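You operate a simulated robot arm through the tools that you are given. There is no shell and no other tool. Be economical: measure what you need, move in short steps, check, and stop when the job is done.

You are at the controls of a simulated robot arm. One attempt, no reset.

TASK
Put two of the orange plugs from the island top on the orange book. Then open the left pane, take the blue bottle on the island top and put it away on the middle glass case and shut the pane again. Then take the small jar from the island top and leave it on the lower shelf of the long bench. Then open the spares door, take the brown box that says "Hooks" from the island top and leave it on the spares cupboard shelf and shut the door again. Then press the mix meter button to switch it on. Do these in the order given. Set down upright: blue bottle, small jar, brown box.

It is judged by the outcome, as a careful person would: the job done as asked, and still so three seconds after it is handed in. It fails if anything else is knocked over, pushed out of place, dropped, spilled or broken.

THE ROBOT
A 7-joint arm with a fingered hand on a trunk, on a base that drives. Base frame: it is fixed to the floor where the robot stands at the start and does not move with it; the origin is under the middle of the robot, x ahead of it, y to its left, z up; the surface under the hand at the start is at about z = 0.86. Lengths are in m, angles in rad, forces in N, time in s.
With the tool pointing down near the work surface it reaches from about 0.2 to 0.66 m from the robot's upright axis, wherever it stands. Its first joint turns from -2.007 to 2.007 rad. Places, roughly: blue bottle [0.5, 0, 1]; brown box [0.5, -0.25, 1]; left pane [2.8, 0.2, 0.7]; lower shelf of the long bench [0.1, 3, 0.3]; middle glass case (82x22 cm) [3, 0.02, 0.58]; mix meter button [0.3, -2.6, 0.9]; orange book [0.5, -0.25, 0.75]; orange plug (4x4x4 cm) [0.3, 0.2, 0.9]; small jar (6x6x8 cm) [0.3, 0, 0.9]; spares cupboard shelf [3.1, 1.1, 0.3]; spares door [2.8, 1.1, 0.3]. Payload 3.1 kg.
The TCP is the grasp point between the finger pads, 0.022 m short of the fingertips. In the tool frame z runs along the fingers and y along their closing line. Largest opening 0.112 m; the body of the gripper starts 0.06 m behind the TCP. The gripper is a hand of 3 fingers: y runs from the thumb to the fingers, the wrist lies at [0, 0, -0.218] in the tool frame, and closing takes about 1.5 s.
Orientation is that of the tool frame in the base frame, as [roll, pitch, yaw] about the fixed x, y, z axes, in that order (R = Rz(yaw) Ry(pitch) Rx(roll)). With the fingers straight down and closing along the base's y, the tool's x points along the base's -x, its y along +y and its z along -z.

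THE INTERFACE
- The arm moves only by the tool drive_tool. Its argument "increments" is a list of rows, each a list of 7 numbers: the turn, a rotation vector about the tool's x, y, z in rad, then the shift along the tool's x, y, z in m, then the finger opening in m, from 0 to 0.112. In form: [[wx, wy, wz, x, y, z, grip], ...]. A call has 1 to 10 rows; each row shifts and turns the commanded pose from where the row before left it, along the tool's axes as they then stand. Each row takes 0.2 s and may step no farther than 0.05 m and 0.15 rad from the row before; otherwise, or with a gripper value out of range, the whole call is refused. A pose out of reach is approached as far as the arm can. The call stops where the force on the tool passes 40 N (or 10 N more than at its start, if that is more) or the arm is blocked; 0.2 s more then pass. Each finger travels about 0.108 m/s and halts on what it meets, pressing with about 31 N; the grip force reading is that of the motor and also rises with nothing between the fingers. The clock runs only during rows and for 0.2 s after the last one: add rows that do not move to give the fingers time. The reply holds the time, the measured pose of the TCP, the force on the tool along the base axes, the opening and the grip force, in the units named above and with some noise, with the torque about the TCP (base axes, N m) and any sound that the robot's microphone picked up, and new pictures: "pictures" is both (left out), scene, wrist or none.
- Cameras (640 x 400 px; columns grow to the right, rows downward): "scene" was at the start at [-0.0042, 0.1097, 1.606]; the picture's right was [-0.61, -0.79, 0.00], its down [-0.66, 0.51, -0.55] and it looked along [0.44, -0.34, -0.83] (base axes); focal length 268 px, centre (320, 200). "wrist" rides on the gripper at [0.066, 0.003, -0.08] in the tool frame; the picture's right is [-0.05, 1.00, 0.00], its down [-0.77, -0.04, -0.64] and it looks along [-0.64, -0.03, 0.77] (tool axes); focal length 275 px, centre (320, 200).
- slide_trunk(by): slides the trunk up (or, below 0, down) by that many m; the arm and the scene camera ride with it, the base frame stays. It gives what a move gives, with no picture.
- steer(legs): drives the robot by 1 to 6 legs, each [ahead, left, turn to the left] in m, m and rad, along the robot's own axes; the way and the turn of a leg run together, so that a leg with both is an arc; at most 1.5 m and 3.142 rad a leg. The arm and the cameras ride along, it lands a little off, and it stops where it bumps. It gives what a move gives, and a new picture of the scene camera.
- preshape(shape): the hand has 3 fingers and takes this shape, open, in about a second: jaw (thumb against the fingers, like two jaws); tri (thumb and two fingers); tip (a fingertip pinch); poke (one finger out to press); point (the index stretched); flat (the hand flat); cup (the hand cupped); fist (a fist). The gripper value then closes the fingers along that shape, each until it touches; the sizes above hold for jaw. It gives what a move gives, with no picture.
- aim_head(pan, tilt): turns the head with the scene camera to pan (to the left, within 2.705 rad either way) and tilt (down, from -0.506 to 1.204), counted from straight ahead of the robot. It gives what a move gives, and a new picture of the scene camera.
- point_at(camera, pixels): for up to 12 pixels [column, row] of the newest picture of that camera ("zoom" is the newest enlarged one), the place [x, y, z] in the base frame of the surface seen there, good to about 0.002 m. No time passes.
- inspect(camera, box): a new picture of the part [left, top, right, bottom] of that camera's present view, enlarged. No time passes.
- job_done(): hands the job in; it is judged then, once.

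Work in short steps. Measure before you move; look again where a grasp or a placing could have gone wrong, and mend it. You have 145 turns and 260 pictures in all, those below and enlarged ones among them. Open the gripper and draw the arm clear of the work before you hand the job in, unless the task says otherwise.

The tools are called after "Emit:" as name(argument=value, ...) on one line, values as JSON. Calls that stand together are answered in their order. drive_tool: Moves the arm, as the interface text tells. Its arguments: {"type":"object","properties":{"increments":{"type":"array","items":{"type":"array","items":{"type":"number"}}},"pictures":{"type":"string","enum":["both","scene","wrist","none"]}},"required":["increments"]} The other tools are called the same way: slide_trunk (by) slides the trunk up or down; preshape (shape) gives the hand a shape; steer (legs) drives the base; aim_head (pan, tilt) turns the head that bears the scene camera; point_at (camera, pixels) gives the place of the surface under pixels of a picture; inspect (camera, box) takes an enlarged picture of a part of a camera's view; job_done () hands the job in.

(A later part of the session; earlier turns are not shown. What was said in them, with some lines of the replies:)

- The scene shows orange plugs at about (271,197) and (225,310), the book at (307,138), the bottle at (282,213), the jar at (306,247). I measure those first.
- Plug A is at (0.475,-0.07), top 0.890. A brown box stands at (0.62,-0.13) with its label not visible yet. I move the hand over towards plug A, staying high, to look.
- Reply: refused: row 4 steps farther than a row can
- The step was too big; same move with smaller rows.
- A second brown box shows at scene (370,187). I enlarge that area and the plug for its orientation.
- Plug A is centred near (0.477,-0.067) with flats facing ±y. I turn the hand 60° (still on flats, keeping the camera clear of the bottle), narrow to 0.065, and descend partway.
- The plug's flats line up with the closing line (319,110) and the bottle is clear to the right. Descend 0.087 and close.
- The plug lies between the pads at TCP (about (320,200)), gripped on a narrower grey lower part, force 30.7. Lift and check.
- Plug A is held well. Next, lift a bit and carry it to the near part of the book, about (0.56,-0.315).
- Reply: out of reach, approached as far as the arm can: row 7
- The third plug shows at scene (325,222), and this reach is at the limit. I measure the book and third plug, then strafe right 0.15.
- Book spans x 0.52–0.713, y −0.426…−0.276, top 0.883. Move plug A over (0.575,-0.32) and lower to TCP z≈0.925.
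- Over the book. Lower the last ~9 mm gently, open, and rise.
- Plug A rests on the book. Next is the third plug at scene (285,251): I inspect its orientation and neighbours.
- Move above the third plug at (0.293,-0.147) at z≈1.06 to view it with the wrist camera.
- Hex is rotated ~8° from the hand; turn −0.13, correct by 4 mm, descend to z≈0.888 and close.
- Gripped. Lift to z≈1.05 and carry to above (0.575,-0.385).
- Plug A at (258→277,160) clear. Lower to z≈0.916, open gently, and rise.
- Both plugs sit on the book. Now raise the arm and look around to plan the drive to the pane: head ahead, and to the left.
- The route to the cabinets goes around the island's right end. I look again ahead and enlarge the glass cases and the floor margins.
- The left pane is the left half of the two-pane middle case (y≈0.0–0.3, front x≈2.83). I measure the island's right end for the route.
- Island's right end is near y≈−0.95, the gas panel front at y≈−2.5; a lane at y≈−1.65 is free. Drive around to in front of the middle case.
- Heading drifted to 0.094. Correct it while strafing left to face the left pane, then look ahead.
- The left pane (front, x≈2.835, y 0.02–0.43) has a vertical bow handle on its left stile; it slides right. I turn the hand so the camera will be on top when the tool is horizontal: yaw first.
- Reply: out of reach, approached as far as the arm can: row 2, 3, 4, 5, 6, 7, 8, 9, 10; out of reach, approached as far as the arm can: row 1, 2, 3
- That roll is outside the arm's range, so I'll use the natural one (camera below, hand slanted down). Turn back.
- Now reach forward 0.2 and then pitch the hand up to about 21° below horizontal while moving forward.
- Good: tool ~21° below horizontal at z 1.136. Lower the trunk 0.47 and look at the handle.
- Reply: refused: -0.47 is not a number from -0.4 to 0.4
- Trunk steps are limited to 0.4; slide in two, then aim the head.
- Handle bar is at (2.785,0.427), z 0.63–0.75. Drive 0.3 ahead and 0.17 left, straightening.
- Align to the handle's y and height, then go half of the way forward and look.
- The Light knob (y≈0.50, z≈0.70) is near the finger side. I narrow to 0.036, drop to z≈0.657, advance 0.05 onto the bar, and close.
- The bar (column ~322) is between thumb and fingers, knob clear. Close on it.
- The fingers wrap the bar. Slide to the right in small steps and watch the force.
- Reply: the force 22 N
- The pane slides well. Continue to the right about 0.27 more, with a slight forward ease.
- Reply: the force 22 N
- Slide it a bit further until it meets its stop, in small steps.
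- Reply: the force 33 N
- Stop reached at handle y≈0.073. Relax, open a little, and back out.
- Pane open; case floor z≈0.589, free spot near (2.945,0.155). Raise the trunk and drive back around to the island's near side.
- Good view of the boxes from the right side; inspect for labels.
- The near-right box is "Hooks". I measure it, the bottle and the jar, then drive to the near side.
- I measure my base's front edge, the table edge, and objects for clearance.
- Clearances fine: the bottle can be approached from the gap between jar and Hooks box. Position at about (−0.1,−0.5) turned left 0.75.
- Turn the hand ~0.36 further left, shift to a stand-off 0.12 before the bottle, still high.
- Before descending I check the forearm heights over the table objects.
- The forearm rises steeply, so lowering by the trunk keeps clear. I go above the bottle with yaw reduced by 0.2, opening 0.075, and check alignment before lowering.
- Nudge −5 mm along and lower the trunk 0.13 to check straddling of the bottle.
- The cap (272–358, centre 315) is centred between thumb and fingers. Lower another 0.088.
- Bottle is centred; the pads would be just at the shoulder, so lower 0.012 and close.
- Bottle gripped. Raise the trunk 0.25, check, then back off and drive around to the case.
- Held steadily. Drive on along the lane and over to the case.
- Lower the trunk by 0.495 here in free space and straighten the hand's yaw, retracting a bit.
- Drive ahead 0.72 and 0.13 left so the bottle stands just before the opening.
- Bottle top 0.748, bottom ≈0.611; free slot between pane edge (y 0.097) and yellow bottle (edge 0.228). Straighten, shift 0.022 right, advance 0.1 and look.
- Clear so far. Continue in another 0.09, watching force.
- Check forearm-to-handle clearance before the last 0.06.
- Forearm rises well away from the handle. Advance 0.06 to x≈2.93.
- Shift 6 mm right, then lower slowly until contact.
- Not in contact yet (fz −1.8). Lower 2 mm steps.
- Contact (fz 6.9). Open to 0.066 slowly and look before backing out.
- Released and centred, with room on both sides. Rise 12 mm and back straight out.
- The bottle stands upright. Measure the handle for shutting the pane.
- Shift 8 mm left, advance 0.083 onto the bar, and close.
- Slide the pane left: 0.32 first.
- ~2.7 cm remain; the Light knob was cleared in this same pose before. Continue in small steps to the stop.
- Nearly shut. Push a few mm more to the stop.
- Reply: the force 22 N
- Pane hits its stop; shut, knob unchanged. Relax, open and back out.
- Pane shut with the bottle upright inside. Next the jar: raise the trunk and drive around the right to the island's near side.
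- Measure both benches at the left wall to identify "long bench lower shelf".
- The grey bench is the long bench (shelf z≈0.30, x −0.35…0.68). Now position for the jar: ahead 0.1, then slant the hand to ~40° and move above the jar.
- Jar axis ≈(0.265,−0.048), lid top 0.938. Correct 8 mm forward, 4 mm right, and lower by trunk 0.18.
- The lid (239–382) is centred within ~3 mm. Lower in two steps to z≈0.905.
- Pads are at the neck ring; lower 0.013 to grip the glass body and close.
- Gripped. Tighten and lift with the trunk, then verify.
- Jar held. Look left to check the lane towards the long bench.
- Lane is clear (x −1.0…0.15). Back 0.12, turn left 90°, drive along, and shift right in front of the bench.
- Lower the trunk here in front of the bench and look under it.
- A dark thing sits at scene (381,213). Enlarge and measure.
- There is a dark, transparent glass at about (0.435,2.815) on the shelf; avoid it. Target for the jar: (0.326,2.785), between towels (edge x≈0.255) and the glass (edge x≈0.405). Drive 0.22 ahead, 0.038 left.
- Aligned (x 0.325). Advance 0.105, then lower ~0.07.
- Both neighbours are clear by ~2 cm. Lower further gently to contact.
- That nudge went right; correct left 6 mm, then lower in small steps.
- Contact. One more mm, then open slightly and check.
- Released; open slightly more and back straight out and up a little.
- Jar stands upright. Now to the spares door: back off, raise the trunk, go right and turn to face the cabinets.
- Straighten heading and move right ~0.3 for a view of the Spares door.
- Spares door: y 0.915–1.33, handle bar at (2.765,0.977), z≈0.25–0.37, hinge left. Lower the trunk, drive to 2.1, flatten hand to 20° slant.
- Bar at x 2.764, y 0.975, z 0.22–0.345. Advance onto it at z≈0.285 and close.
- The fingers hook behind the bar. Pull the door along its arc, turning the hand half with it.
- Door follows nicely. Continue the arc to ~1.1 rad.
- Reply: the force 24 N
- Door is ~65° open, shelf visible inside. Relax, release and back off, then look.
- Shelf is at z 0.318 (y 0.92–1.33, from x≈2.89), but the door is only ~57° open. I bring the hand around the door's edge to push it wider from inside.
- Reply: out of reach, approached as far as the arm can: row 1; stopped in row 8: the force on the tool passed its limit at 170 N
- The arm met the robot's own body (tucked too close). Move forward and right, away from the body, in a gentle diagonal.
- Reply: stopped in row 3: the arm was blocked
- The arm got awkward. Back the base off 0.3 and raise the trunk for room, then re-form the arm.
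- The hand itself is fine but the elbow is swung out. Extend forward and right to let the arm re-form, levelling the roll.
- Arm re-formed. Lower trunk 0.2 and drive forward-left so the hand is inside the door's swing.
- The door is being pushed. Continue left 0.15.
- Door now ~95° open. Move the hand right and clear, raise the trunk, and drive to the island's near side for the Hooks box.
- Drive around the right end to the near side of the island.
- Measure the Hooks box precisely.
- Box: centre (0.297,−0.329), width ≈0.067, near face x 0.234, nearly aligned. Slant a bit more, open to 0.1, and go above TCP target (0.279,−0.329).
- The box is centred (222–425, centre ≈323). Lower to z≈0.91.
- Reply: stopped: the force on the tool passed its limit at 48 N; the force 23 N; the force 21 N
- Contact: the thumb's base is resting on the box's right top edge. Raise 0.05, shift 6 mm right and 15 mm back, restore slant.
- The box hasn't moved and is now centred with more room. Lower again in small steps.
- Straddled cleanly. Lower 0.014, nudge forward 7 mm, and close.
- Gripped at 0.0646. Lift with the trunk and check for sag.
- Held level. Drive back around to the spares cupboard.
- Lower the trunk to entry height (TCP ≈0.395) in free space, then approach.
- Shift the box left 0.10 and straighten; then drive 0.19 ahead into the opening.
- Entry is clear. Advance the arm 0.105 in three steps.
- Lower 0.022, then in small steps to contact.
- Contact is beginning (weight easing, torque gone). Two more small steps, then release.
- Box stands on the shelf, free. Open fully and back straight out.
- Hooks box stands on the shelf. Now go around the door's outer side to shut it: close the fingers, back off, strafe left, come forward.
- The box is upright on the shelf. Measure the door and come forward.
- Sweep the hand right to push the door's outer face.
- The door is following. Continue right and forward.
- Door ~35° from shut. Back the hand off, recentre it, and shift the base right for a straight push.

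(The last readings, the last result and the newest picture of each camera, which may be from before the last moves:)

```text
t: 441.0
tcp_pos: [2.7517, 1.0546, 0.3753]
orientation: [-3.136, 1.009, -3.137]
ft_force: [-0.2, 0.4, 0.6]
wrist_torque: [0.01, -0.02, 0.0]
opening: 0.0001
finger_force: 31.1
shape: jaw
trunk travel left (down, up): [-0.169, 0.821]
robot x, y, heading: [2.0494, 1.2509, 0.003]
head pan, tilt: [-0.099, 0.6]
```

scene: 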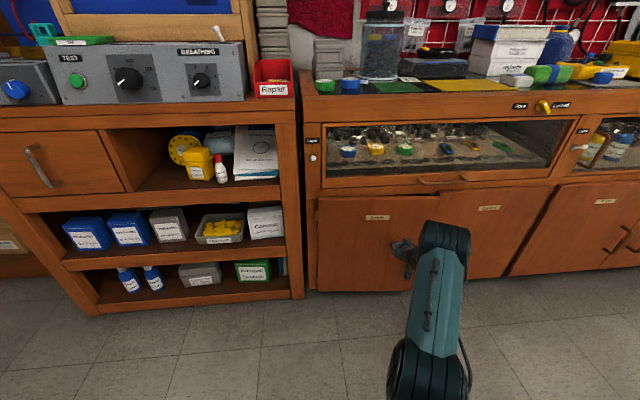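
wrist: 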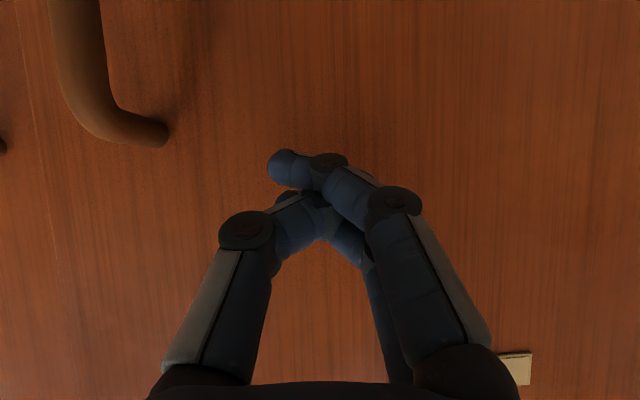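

Nearly shut. Keep pushing in small steps until the force rises.

Emit:
drive_tool(increments=[[0, 0, 0, -0.0053, 0, 0.0085, 0.0], [0, 0, 0, -0.0053, 0, 0.0085, 0.0], [0, 0, 0, -0.0053, 0, 0.0085, 0.0], [0, 0, 0, -0.0053, 0, 0.0085, 0.0], [0, 0, 0, -0.0032, 0, 0.0051, 0.0]], pictures="scene")

Emit:
inspect(camera="scene", box=[300, 170, 520, 310])

```text
t: 442.2
tcp_pos: [2.7954, 1.0548, 0.3718]
orientation: [-3.139, 1.002, -3.141]
ft_force: [-29.5, 9.4, -5.0]
wrist_torque: [0.05, -0.13, -0.4]
opening: 0.0
finger_force: 31.3
shape: jaw
trunk travel left (down, up): [-0.169, 0.821]
robot x, y, heading: [2.0544, 1.2489, 0.006]
head pan, tilt: [-0.099, 0.6]
```

scene: 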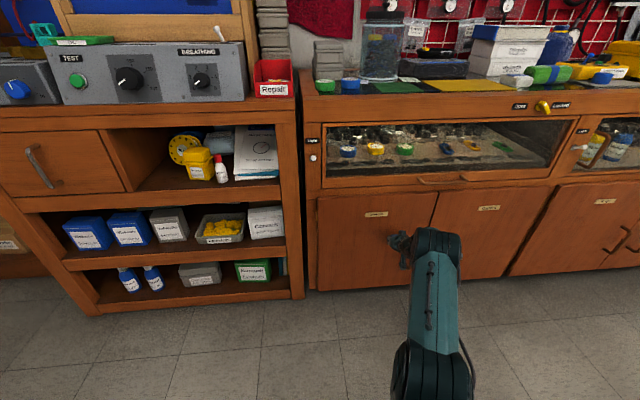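

```text
2.86 times, centred on (410, 240) of scene
```

zoom: 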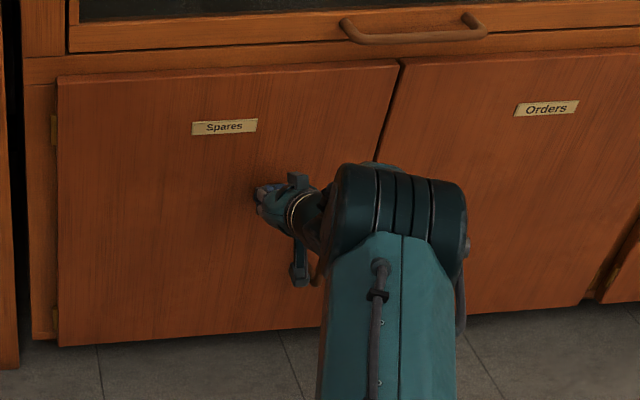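

Door is pressed shut (29 N). Back away, raise the trunk and verify.

Emit:
drive_tool(increments=[[0, 0, 0, 0.0107, 0, -0.0169, 0.0], [0, 0, 0, 0.0213, 0, -0.0339, 0.0], [0, 0, 0, 0.0213, 0, -0.0339, 0.0], [0, 0, 0, 0.0213, 0, -0.0339, 0.0]], pictures="none")

Emit:
steer(legs=[[-0.5, -0.2, 0]])

Emit:
slide_trunk(by=0.4)

Emit:
slide_trunk(by=0.33)

Emit:
inspect(camera="scene", box=[300, 150, 640, 350])

```text
t: 443.2
tcp_pos: [2.6579, 1.0541, 0.3722]
orientation: [-3.134, 1.011, -3.137]
ft_force: [-0.7, -0.2, -0.6]
wrist_torque: [-0.01, 0.02, 0.01]
opening: 0.0
finger_force: 31.4
shape: jaw
trunk travel left (down, up): [-0.169, 0.821]
robot x, y, heading: [2.059, 1.2507, 0.008]
head pan, tilt: [-0.099, 0.6]
```

```text
t: 446.3
tcp_pos: [2.1602, 0.8471, 0.3712]
orientation: [-3.136, 1.009, 3.137]
ft_force: [-0.3, 0.3, 0.6]
wrist_torque: [-0.01, -0.01, 0.01]
opening: 0.0002
finger_force: 30.9
shape: jaw
trunk travel left (down, up): [-0.169, 0.821]
robot x, y, heading: [1.557, 1.0511, 0.002]
head pan, tilt: [-0.099, 0.6]
```

scene: 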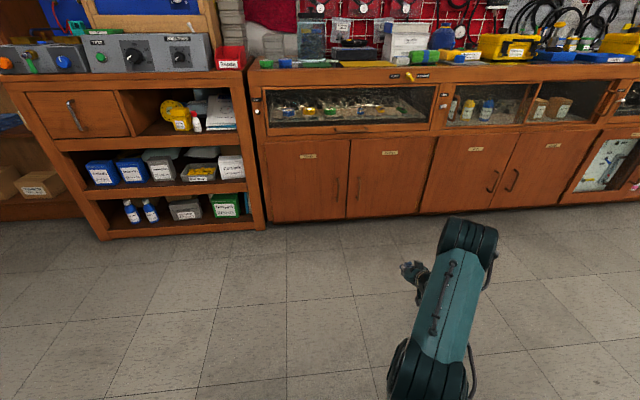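

```text
t: 450.1
tcp_pos: [2.1597, 0.8465, 0.7728]
orientation: [-3.136, 1.008, 3.136]
ft_force: [-0.2, -1.1, 0.2]
wrist_torque: [0.03, 0.0, 0.01]
opening: 0.0
finger_force: 30.9
shape: jaw
trunk travel left (down, up): [-0.569, 0.421]
robot x, y, heading: [1.5554, 1.0501, 0.001]
head pan, tilt: [-0.099, 0.6]
```

```text
t: 453.4
tcp_pos: [2.1592, 0.8474, 1.1025]
orientation: [-3.136, 1.008, 3.135]
ft_force: [0.3, -0.3, -0.2]
wrist_torque: [-0.01, -0.01, 0.0]
opening: 0.0001
finger_force: 31.3
shape: jaw
trunk travel left (down, up): [-0.899, 0.091]
robot x, y, heading: [1.5574, 1.0538, -0.004]
head pan, tilt: [-0.099, 0.6]
```

```text
1.88 times, centred on (470, 250) of scene
```

zoom: 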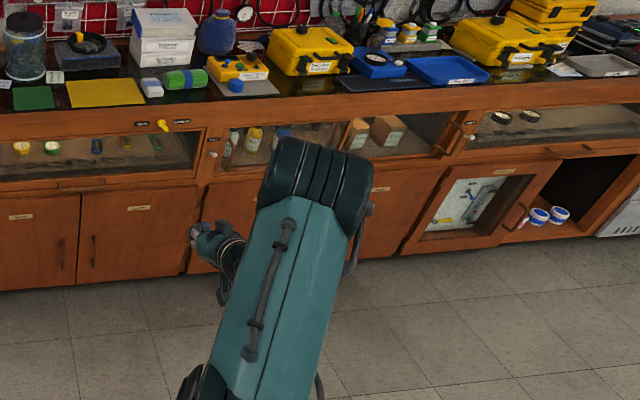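

Both doors and panes are shut. Now to the mix meter: drive the right lane and turn to face the gas panel (−y).

Emit:
steer(legs=[[0, -1.4, 0], [0, -1.2, 0], [-1.2, 0, 0], [0, 0, -1.571]])

Emit:
aim_head(pan=0.0, tilt=0.35)

Emit:
inspect(camera="scene", box=[120, 60, 520, 310])

```text
t: 475.6
tcp_pos: [0.1149, -2.1255, 1.103]
orientation: [-3.136, 1.008, 1.567]
ft_force: [-0.1, 0.1, 0.7]
wrist_torque: [0.0, 0.02, -0.01]
opening: 0.0
finger_force: 30.9
shape: jaw
trunk travel left (down, up): [-0.899, 0.091]
robot x, y, heading: [0.3191, -1.5241, -1.573]
head pan, tilt: [-0.099, 0.6]
```

scene: 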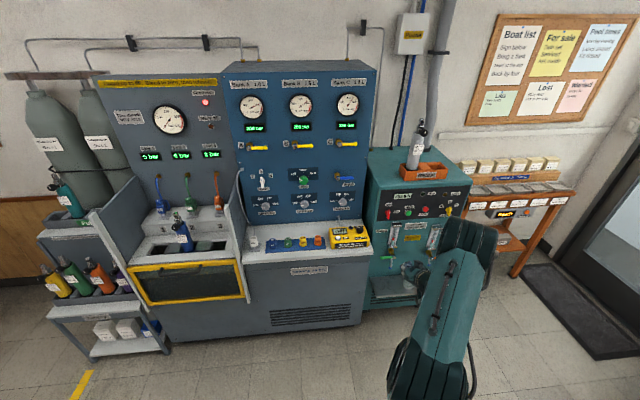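

```text
t: 476.4
tcp_pos: [0.1153, -2.126, 1.1025]
orientation: [-3.136, 1.01, 1.568]
ft_force: [-0.8, 0.8, -0.1]
wrist_torque: [0.01, 0.02, -0.01]
opening: 0.0003
finger_force: 31.2
shape: jaw
trunk travel left (down, up): [-0.899, 0.091]
robot x, y, heading: [0.3222, -1.5247, -1.572]
head pan, tilt: [0.0, 0.351]
```

scene: 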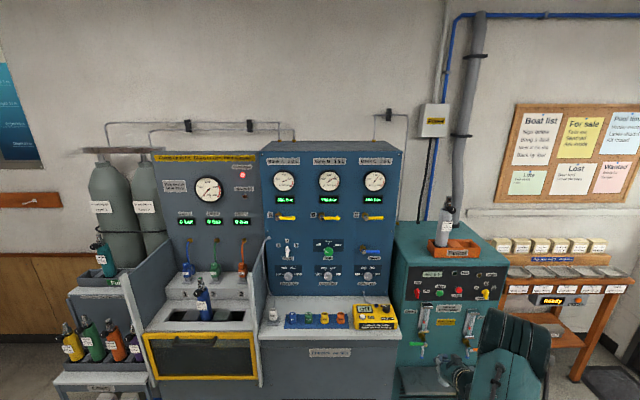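

```text
1.60 times, centred on (320, 185) of scene
```

zoom: 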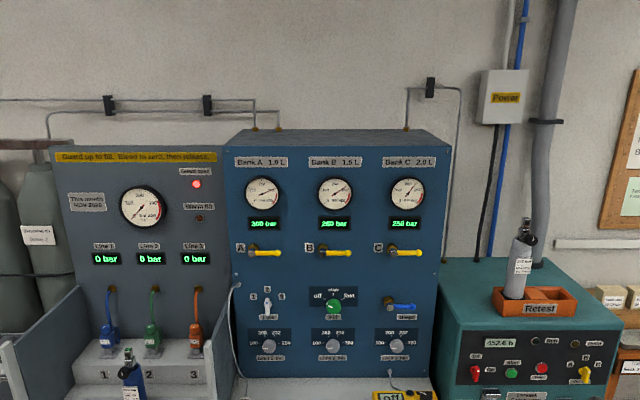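

The yellow device at (375,314) shows "Off" – likely the mix meter. Enlarge and measure.

Emit:
inspect(camera="scene", box=[325, 285, 425, 345])

Emit:
point_at(camera="scene", pixels=[[365, 312], [381, 308], [383, 311], [390, 310], [375, 325], [360, 325], [396, 325], [340, 310], [370, 300]])

```text
6.40 times, centred on (375, 315) of scene
```

zoom: 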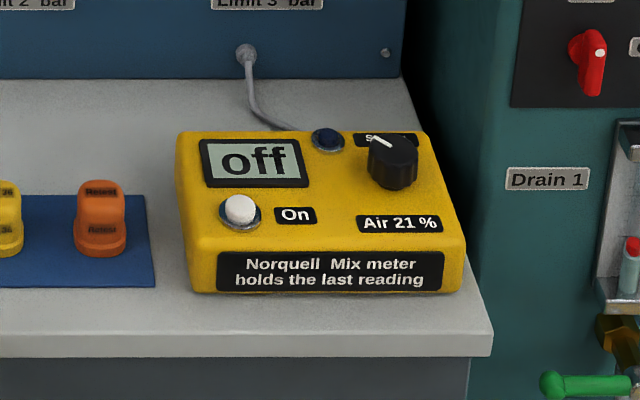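

```text
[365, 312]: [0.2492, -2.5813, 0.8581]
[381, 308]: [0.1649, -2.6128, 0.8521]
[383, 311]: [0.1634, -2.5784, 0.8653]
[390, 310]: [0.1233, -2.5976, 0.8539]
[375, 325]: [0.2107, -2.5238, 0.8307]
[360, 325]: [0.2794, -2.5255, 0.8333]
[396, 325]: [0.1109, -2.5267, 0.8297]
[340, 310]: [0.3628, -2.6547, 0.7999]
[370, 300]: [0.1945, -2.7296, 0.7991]
```

Emit:
point_at(camera="zoom", pixels=[[240, 208], [240, 200], [240, 216], [255, 225], [222, 225], [200, 190], [200, 235], [300, 235], [330, 140], [395, 150], [232, 210], [248, 210]])

```text
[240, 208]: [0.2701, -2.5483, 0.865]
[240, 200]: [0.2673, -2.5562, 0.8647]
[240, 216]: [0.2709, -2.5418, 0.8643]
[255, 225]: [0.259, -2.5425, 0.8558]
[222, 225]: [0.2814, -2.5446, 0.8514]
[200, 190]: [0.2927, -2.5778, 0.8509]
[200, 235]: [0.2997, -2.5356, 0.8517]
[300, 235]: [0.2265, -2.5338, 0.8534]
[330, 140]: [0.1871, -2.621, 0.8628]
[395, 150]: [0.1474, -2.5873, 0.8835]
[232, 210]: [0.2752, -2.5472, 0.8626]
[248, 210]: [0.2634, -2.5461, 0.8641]
```

White "On" button is at (0.2695,−2.548), top z 0.865. Point the closed fingers straight down and recentre sideways, then drive closer.

Emit:
drive_tool(increments=[[0, 0.144, 0, 0, 0.022, 0, 0.0], [0, 0.144, 0, 0, 0.022, 0, 0.0], [0, 0.144, 0, 0, 0.022, 0, 0.0], [0, 0.144, 0, 0, 0.022, 0, 0.0], [0, 0.144, 0, 0, 0.022, 0, 0.0], [0, 0.144, 0, 0, 0.022, 0, 0.0], [0, 0.144, 0, 0, 0.022, 0, 0.0]], pictures="none")

Emit:
steer(legs=[[0.43, 0, 0]])

Emit:
aim_head(pan=0.1, tilt=0.8)

```text
t: 478.0
tcp_pos: [0.2376, -2.1342, 1.1033]
orientation: [3.098, 0.289, 1.575]
ft_force: [-0.6, -0.4, -0.1]
wrist_torque: [-0.01, 0.0, 0.01]
opening: 0.0
finger_force: 30.9
shape: jaw
out of reach, approached as far as the arm can: row 4, 5, 7
trunk travel left (down, up): [-0.899, 0.091]
robot x, y, heading: [0.3176, -1.5289, -1.575]
head pan, tilt: [0.0, 0.351]
```

```text
t: 480.6
tcp_pos: [0.243, -2.5647, 1.1051]
orientation: [3.102, 0.291, 1.582]
ft_force: [-0.8, -0.7, -0.1]
wrist_torque: [0.02, -0.01, -0.02]
opening: 0.0001
finger_force: 31.0
shape: jaw
trunk travel left (down, up): [-0.899, 0.091]
robot x, y, heading: [0.3204, -1.9576, -1.571]
head pan, tilt: [0.0, 0.351]
```

scene: 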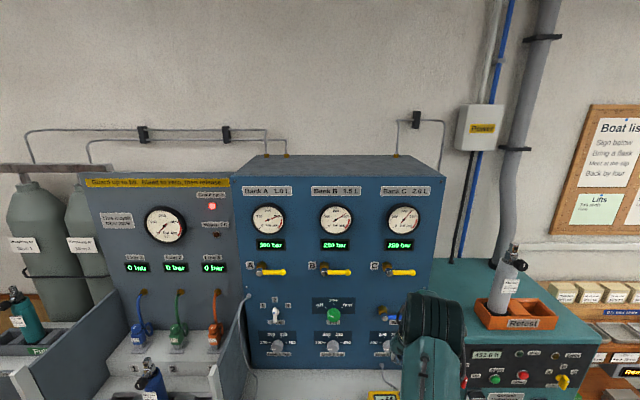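

```text
t: 481.5
tcp_pos: [0.2445, -2.5646, 1.1031]
orientation: [3.104, 0.29, 1.58]
ft_force: [0.1, 0.3, -0.1]
wrist_torque: [0.0, -0.03, -0.01]
opening: 0.0
finger_force: 31.5
shape: jaw
trunk travel left (down, up): [-0.899, 0.091]
robot x, y, heading: [0.3151, -1.9564, -1.566]
head pan, tilt: [0.099, 0.799]
```

scene: 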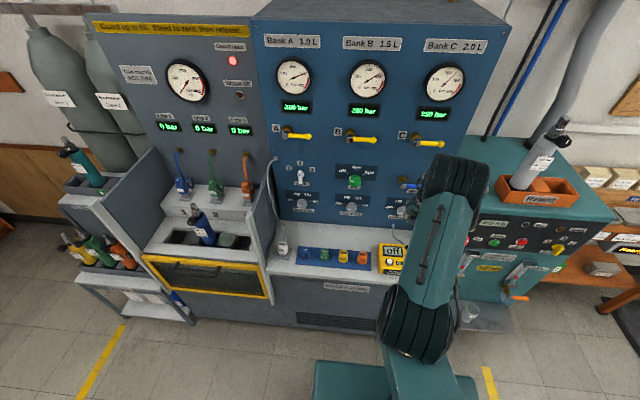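

Emit:
drive_tool(increments=[[0, 0, 0, 0, 0.02, 0, 0.0]], pictures="wrist")

```text
t: 481.9
tcp_pos: [0.265, -2.5644, 1.1051]
orientation: [3.1, 0.292, 1.582]
ft_force: [0.1, -0.1, 0.7]
wrist_torque: [0.01, 0.03, -0.02]
opening: 0.0002
finger_force: 30.6
shape: jaw
trunk travel left (down, up): [-0.899, 0.091]
robot x, y, heading: [0.3162, -1.9571, -1.564]
head pan, tilt: [0.099, 0.799]
```

wrist: 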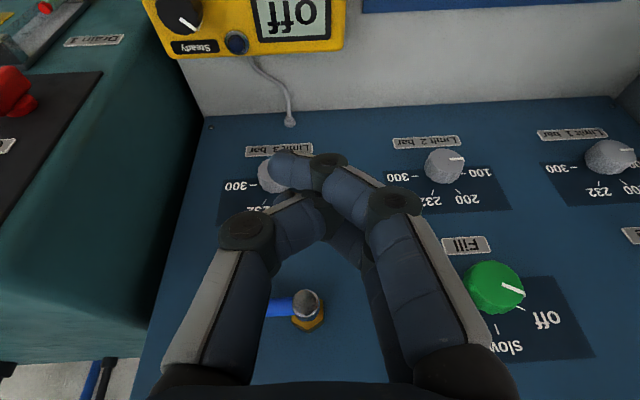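

I'll use the poke shape and measure the fingertip position.

Emit:
preshape(shape="poke")

Emit:
drive_tool(increments=[[0, 0, 0, 0, 0, 0, 0.112], [0, 0, 0, 0, 0, 0, 0.112]])

```text
t: 482.8
tcp_pos: [0.2623, -2.5644, 1.1049]
orientation: [3.099, 0.293, 1.582]
ft_force: [-0.1, -0.1, 0.1]
wrist_torque: [-0.02, -0.02, -0.01]
opening: 0.0
finger_force: 0.1
shape: poke
trunk travel left (down, up): [-0.899, 0.091]
robot x, y, heading: [0.3176, -1.956, -1.563]
head pan, tilt: [0.099, 0.799]
```

```text
t: 483.4
tcp_pos: [0.2631, -2.5649, 1.1052]
orientation: [3.097, 0.291, 1.581]
ft_force: [-0.9, 0.4, 0.3]
wrist_torque: [-0.01, -0.04, 0.02]
opening: 0.0001
finger_force: 0.0
shape: poke
trunk travel left (down, up): [-0.899, 0.091]
robot x, y, heading: [0.3201, -1.9581, -1.568]
head pan, tilt: [0.099, 0.799]
```

scene: 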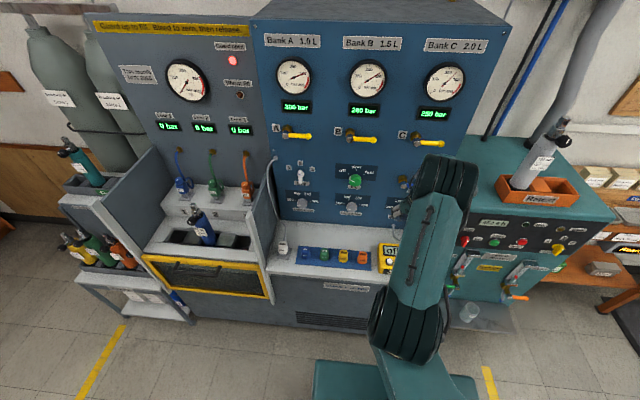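
wrist: 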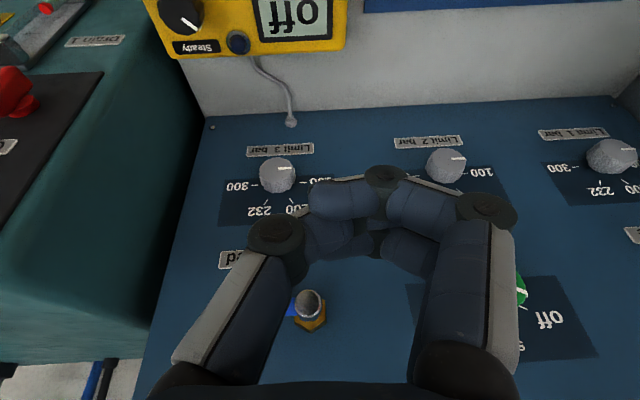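

That looks curled; try the "point" shape (index stretched).

Emit:
preshape(shape="point")

Emit:
drive_tool(increments=[[0, 0, 0, 0, 0, 0, 0.112]], pictures="wrist")

```text
t: 484.3
tcp_pos: [0.2637, -2.5649, 1.107]
orientation: [3.099, 0.292, 1.584]
ft_force: [0.3, 0.4, 0.4]
wrist_torque: [0.01, 0.02, 0.03]
opening: 0.0003
finger_force: 0.0
shape: point
trunk travel left (down, up): [-0.899, 0.091]
robot x, y, heading: [0.3165, -1.9569, -1.571]
head pan, tilt: [0.099, 0.799]
```

```text
t: 484.7
tcp_pos: [0.2639, -2.5654, 1.106]
orientation: [3.099, 0.29, 1.58]
ft_force: [0.4, -0.9, -0.5]
wrist_torque: [0.03, 0.02, 0.02]
opening: 0.0
finger_force: 0.1
shape: point
trunk travel left (down, up): [-0.899, 0.091]
robot x, y, heading: [0.3177, -1.9568, -1.571]
head pan, tilt: [0.099, 0.799]
```

wrist: 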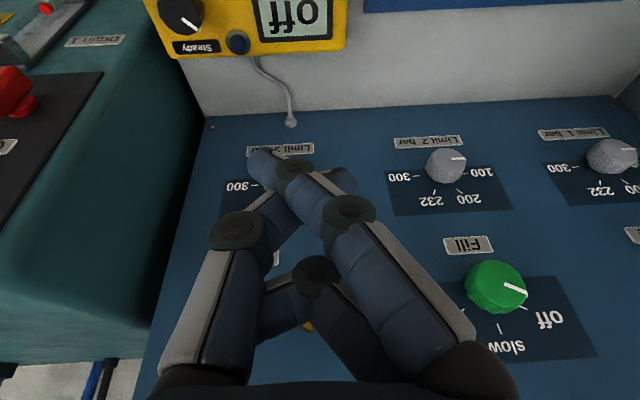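

The index sticks out with its tip at about (262,162). Measure the tip.

Emit:
point_at(camera="wrist", pixels=[[256, 160], [262, 165], [265, 155], [252, 155], [270, 175], [283, 190], [262, 152]])

```text
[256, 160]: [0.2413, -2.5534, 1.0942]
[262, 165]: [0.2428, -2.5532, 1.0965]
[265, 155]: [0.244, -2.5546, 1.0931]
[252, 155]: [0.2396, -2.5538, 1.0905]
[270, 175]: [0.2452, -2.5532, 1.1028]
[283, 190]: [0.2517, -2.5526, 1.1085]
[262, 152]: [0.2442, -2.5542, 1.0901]
```

Tip ≈(0.240,−2.561,1.085). Shift +0.0295 in x, +0.013 in y, and lower the trunk 0.19.

Emit:
drive_tool(increments=[[0, 0, 0, 0.0124, 0.0295, -0.0037, 0.112]], pictures="none")

Emit:
slide_trunk(by=-0.19)

Emit:
drive_tool(increments=[[0, 0, 0, 0, 0, 0, 0.112]])

Emit:
inspect(camera="scene", box=[340, 200, 460, 300])

```text
t: 485.1
tcp_pos: [0.2938, -2.5524, 1.1073]
orientation: [3.101, 0.292, 1.584]
ft_force: [0.9, 0.3, -0.3]
wrist_torque: [-0.01, 0.05, 0.0]
opening: 0.0
finger_force: 0.1
shape: point
trunk travel left (down, up): [-0.899, 0.091]
robot x, y, heading: [0.3166, -1.9541, -1.571]
head pan, tilt: [0.099, 0.799]
```

```text
t: 487.2
tcp_pos: [0.2917, -2.5533, 0.9173]
orientation: [3.101, 0.292, 1.581]
ft_force: [0.6, -0.2, 0.0]
wrist_torque: [-0.03, 0.0, 0.01]
opening: 0.0001
finger_force: 0.1
shape: point
trunk travel left (down, up): [-0.709, 0.281]
robot x, y, heading: [0.3169, -1.9529, -1.571]
head pan, tilt: [0.099, 0.799]
```

```text
t: 487.6
tcp_pos: [0.2905, -2.5527, 0.917]
orientation: [3.1, 0.292, 1.582]
ft_force: [-0.3, -0.6, 0.2]
wrist_torque: [-0.05, -0.02, 0.0]
opening: 0.0001
finger_force: 0.0
shape: point
trunk travel left (down, up): [-0.709, 0.281]
robot x, y, heading: [0.3155, -1.9606, -1.568]
head pan, tilt: [0.099, 0.799]
```

scene: 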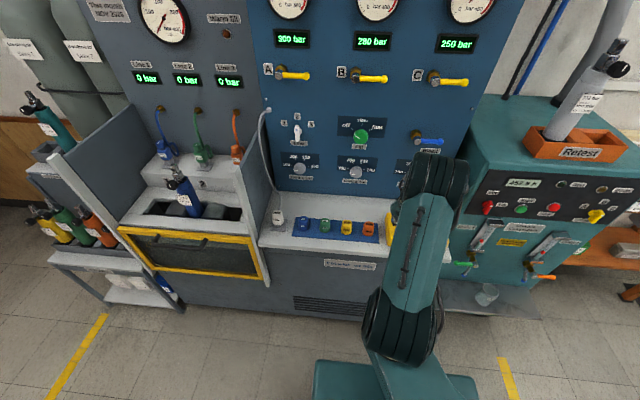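

```text
refused: no pictures are left
```

No pictures remain, so I press by measured position and force. Descend 0.024 first, then in small steps.

Emit:
drive_tool(increments=[[0, 0, 0, 0.0023, 0.001, 0.0077, 0.112], [0, 0, 0, 0.0023, 0, 0.0077, 0.112], [0, 0, 0, 0.0017, 0, 0.0057, 0.112], [0, 0, 0, 0, 0, 0, 0.112]], pictures="none")

Emit:
drive_tool(increments=[[0, 0, 0, 0.0011, 0, 0.0038, 0.112], [0, 0, 0, 0, 0, 0, 0.112]], pictures="none")

Emit:
drive_tool(increments=[[0, 0, 0, 0.0009, 0, 0.0029, 0.112], [0, 0, 0, 0, 0, 0, 0.112]], pictures="none")

```text
t: 488.6
tcp_pos: [0.2931, -2.5536, 0.8945]
orientation: [3.1, 0.291, 1.581]
ft_force: [0.4, 0.8, -0.6]
wrist_torque: [0.0, 0.0, 0.0]
opening: 0.0
finger_force: 0.2
shape: point
trunk travel left (down, up): [-0.709, 0.281]
robot x, y, heading: [0.3232, -1.9562, -1.565]
head pan, tilt: [0.099, 0.799]
no pictures are left
```

```text
t: 489.2
tcp_pos: [0.293, -2.5538, 0.8911]
orientation: [3.098, 0.292, 1.582]
ft_force: [0.1, -0.4, -0.4]
wrist_torque: [-0.03, -0.02, 0.03]
opening: 0.0
finger_force: 0.0
shape: point
trunk travel left (down, up): [-0.709, 0.281]
robot x, y, heading: [0.3172, -1.96, -1.57]
head pan, tilt: [0.099, 0.799]
no pictures are left
```

```text
t: 489.8
tcp_pos: [0.292, -2.5525, 0.8886]
orientation: [3.099, 0.291, 1.582]
ft_force: [-0.1, 0.5, 0.1]
wrist_torque: [0.02, 0.03, -0.01]
opening: 0.0001
finger_force: 0.1
shape: point
trunk travel left (down, up): [-0.709, 0.281]
robot x, y, heading: [0.3193, -1.9554, -1.564]
head pan, tilt: [0.099, 0.799]
no pictures are left
```

Tip should be ~2 mm above the button. Continue in 2 mm steps watching force and sound.

Emit:
drive_tool(increments=[[0, 0, 0, 0.0006, 0, 0.0019, 0.112], [0, 0, 0, 0, 0, 0, 0.112]], pictures="none")

Emit:
drive_tool(increments=[[0, 0, 0, 0.0006, 0, 0.0019, 0.112], [0, 0, 0, 0, 0, 0, 0.112]], pictures="none")

Emit:
drive_tool(increments=[[0, 0, 0, 0.0006, 0, 0.0019, 0.112], [0, 0, 0, 0, 0, 0, 0.112]], pictures="none")

```text
t: 490.4
tcp_pos: [0.2936, -2.5538, 0.886]
orientation: [3.1, 0.292, 1.581]
ft_force: [-0.3, 0.3, -0.5]
wrist_torque: [0.03, 0.0, 0.04]
opening: 0.0
finger_force: 0.0
shape: point
trunk travel left (down, up): [-0.709, 0.281]
robot x, y, heading: [0.3164, -1.9552, -1.563]
head pan, tilt: [0.099, 0.799]
no pictures are left
```

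```text
t: 491.0
tcp_pos: [0.2947, -2.5532, 0.8842]
orientation: [3.099, 0.292, 1.581]
ft_force: [0.7, -0.1, 0.3]
wrist_torque: [0.0, 0.05, 0.03]
opening: 0.0
finger_force: 0.0
shape: point
trunk travel left (down, up): [-0.709, 0.281]
robot x, y, heading: [0.3167, -1.9548, -1.567]
head pan, tilt: [0.099, 0.799]
no pictures are left
```

```text
t: 491.6
tcp_pos: [0.295, -2.552, 0.8831]
orientation: [3.1, 0.293, 1.581]
ft_force: [1.1, -0.2, 1.3]
wrist_torque: [0.0, 0.06, 0.0]
opening: 0.0
finger_force: 0.0
shape: point
trunk travel left (down, up): [-0.709, 0.281]
robot x, y, heading: [0.3212, -1.955, -1.569]
head pan, tilt: [0.099, 0.799]
no pictures are left
```

Emit:
drive_tool(increments=[[0, 0, 0, 0.0006, 0, 0.0019, 0.112], [0, 0, 0, 0, 0, 0, 0.112]], pictures="none")

Emit:
drive_tool(increments=[[0, 0, 0, 0.0006, 0, 0.0019, 0.112], [0, 0, 0, 0, 0, 0, 0.112]], pictures="none")

```text
t: 492.2
tcp_pos: [0.2958, -2.5538, 0.8801]
orientation: [3.099, 0.293, 1.582]
ft_force: [0.8, -0.1, 2.8]
wrist_torque: [0.0, 0.06, 0.03]
opening: 0.0
finger_force: 0.0
shape: point
trunk travel left (down, up): [-0.709, 0.281]
robot x, y, heading: [0.3131, -1.9506, -1.569]
head pan, tilt: [0.099, 0.799]
heard: click
no pictures are left
```

```text
t: 492.8
tcp_pos: [0.2945, -2.5532, 0.8791]
orientation: [3.1, 0.293, 1.58]
ft_force: [1.5, -0.9, 6.0]
wrist_torque: [0.02, 0.1, 0.04]
opening: 0.0
finger_force: 0.1
shape: point
trunk travel left (down, up): [-0.709, 0.281]
robot x, y, heading: [0.3153, -1.9552, -1.566]
head pan, tilt: [0.099, 0.799]
no pictures are left
5 turns are left
```

A click was heard: the button is pressed. Lift straight up, raise the trunk and back away.

Emit:
drive_tool(increments=[[0, 0, 0, -0.0029, 0, -0.0096, 0.112], [0, 0, 0, -0.0086, 0, -0.0287, 0.112], [0, 0, 0, -0.0114, 0, -0.0383, 0.112]], pictures="none")

Emit:
slide_trunk(by=0.15)

Emit:
steer(legs=[[-0.3, 0, 0]])

Emit:
preshape(shape="jaw")

```text
t: 493.6
tcp_pos: [0.2854, -2.545, 0.937]
orientation: [3.097, 0.292, 1.581]
ft_force: [0.3, 0.2, -0.2]
wrist_torque: [0.02, 0.0, 0.01]
opening: 0.0001
finger_force: 0.1
shape: point
out of reach, approached as far as the arm can: row 3
trunk travel left (down, up): [-0.709, 0.281]
robot x, y, heading: [0.323, -1.9555, -1.569]
head pan, tilt: [0.099, 0.799]
no pictures are left
```

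```text
t: 495.4
tcp_pos: [0.2861, -2.5452, 1.0849]
orientation: [3.096, 0.294, 1.582]
ft_force: [-0.4, 0.7, 0.3]
wrist_torque: [0.02, 0.0, -0.04]
opening: 0.0
finger_force: 0.0
shape: point
trunk travel left (down, up): [-0.859, 0.131]
robot x, y, heading: [0.3202, -1.9555, -1.567]
head pan, tilt: [0.099, 0.799]
```

```text
t: 497.4
tcp_pos: [0.2814, -2.2416, 1.0872]
orientation: [3.096, 0.293, 1.572]
ft_force: [-0.4, 0.4, -0.2]
wrist_torque: [0.01, -0.03, -0.01]
opening: 0.0
finger_force: 0.1
shape: point
trunk travel left (down, up): [-0.859, 0.131]
robot x, y, heading: [0.3237, -1.6524, -1.579]
head pan, tilt: [0.099, 0.799]
```

```text
t: 498.3
tcp_pos: [0.2819, -2.2425, 1.0857]
orientation: [3.096, 0.293, 1.574]
ft_force: [0.4, -0.9, 0.2]
wrist_torque: [0.03, 0.02, 0.02]
opening: 0.08
finger_force: 0.1
shape: jaw
trunk travel left (down, up): [-0.859, 0.131]
robot x, y, heading: [0.3186, -1.653, -1.571]
head pan, tilt: [0.099, 0.799]
4 turns are left
```

The arm is clear and the hand open. Hand in the job.

Emit:
job_done()

```text
The job is handed in.
```

I did all five steps in the order given and handed the job in. The picture budget ran out before the last step, so I did not see the mix meter's display change.

- **Orange plugs:** two of them rest on the orange book.
- **Blue bottle:** it stands upright in the middle glass case, and the left pane is shut against its stop.
- **Small jar:** it stands upright on the lower shelf of the long bench, clear of the dark glass beaker there.
- **Hooks box:** it stands upright on the spares cupboard shelf, and the spares door is shut.
- **Mix meter:** I pressed the white "On" button by measured position and force, and a click was heard.

While placing the hand for the Hooks box, the thumb pressed on its top edge, reaching 48 N. I raised the hand, and the box had not moved. While opening the spares door, the arm also met the robot's own body once, at 170 N. I saw nothing in the room knocked or moved by it.
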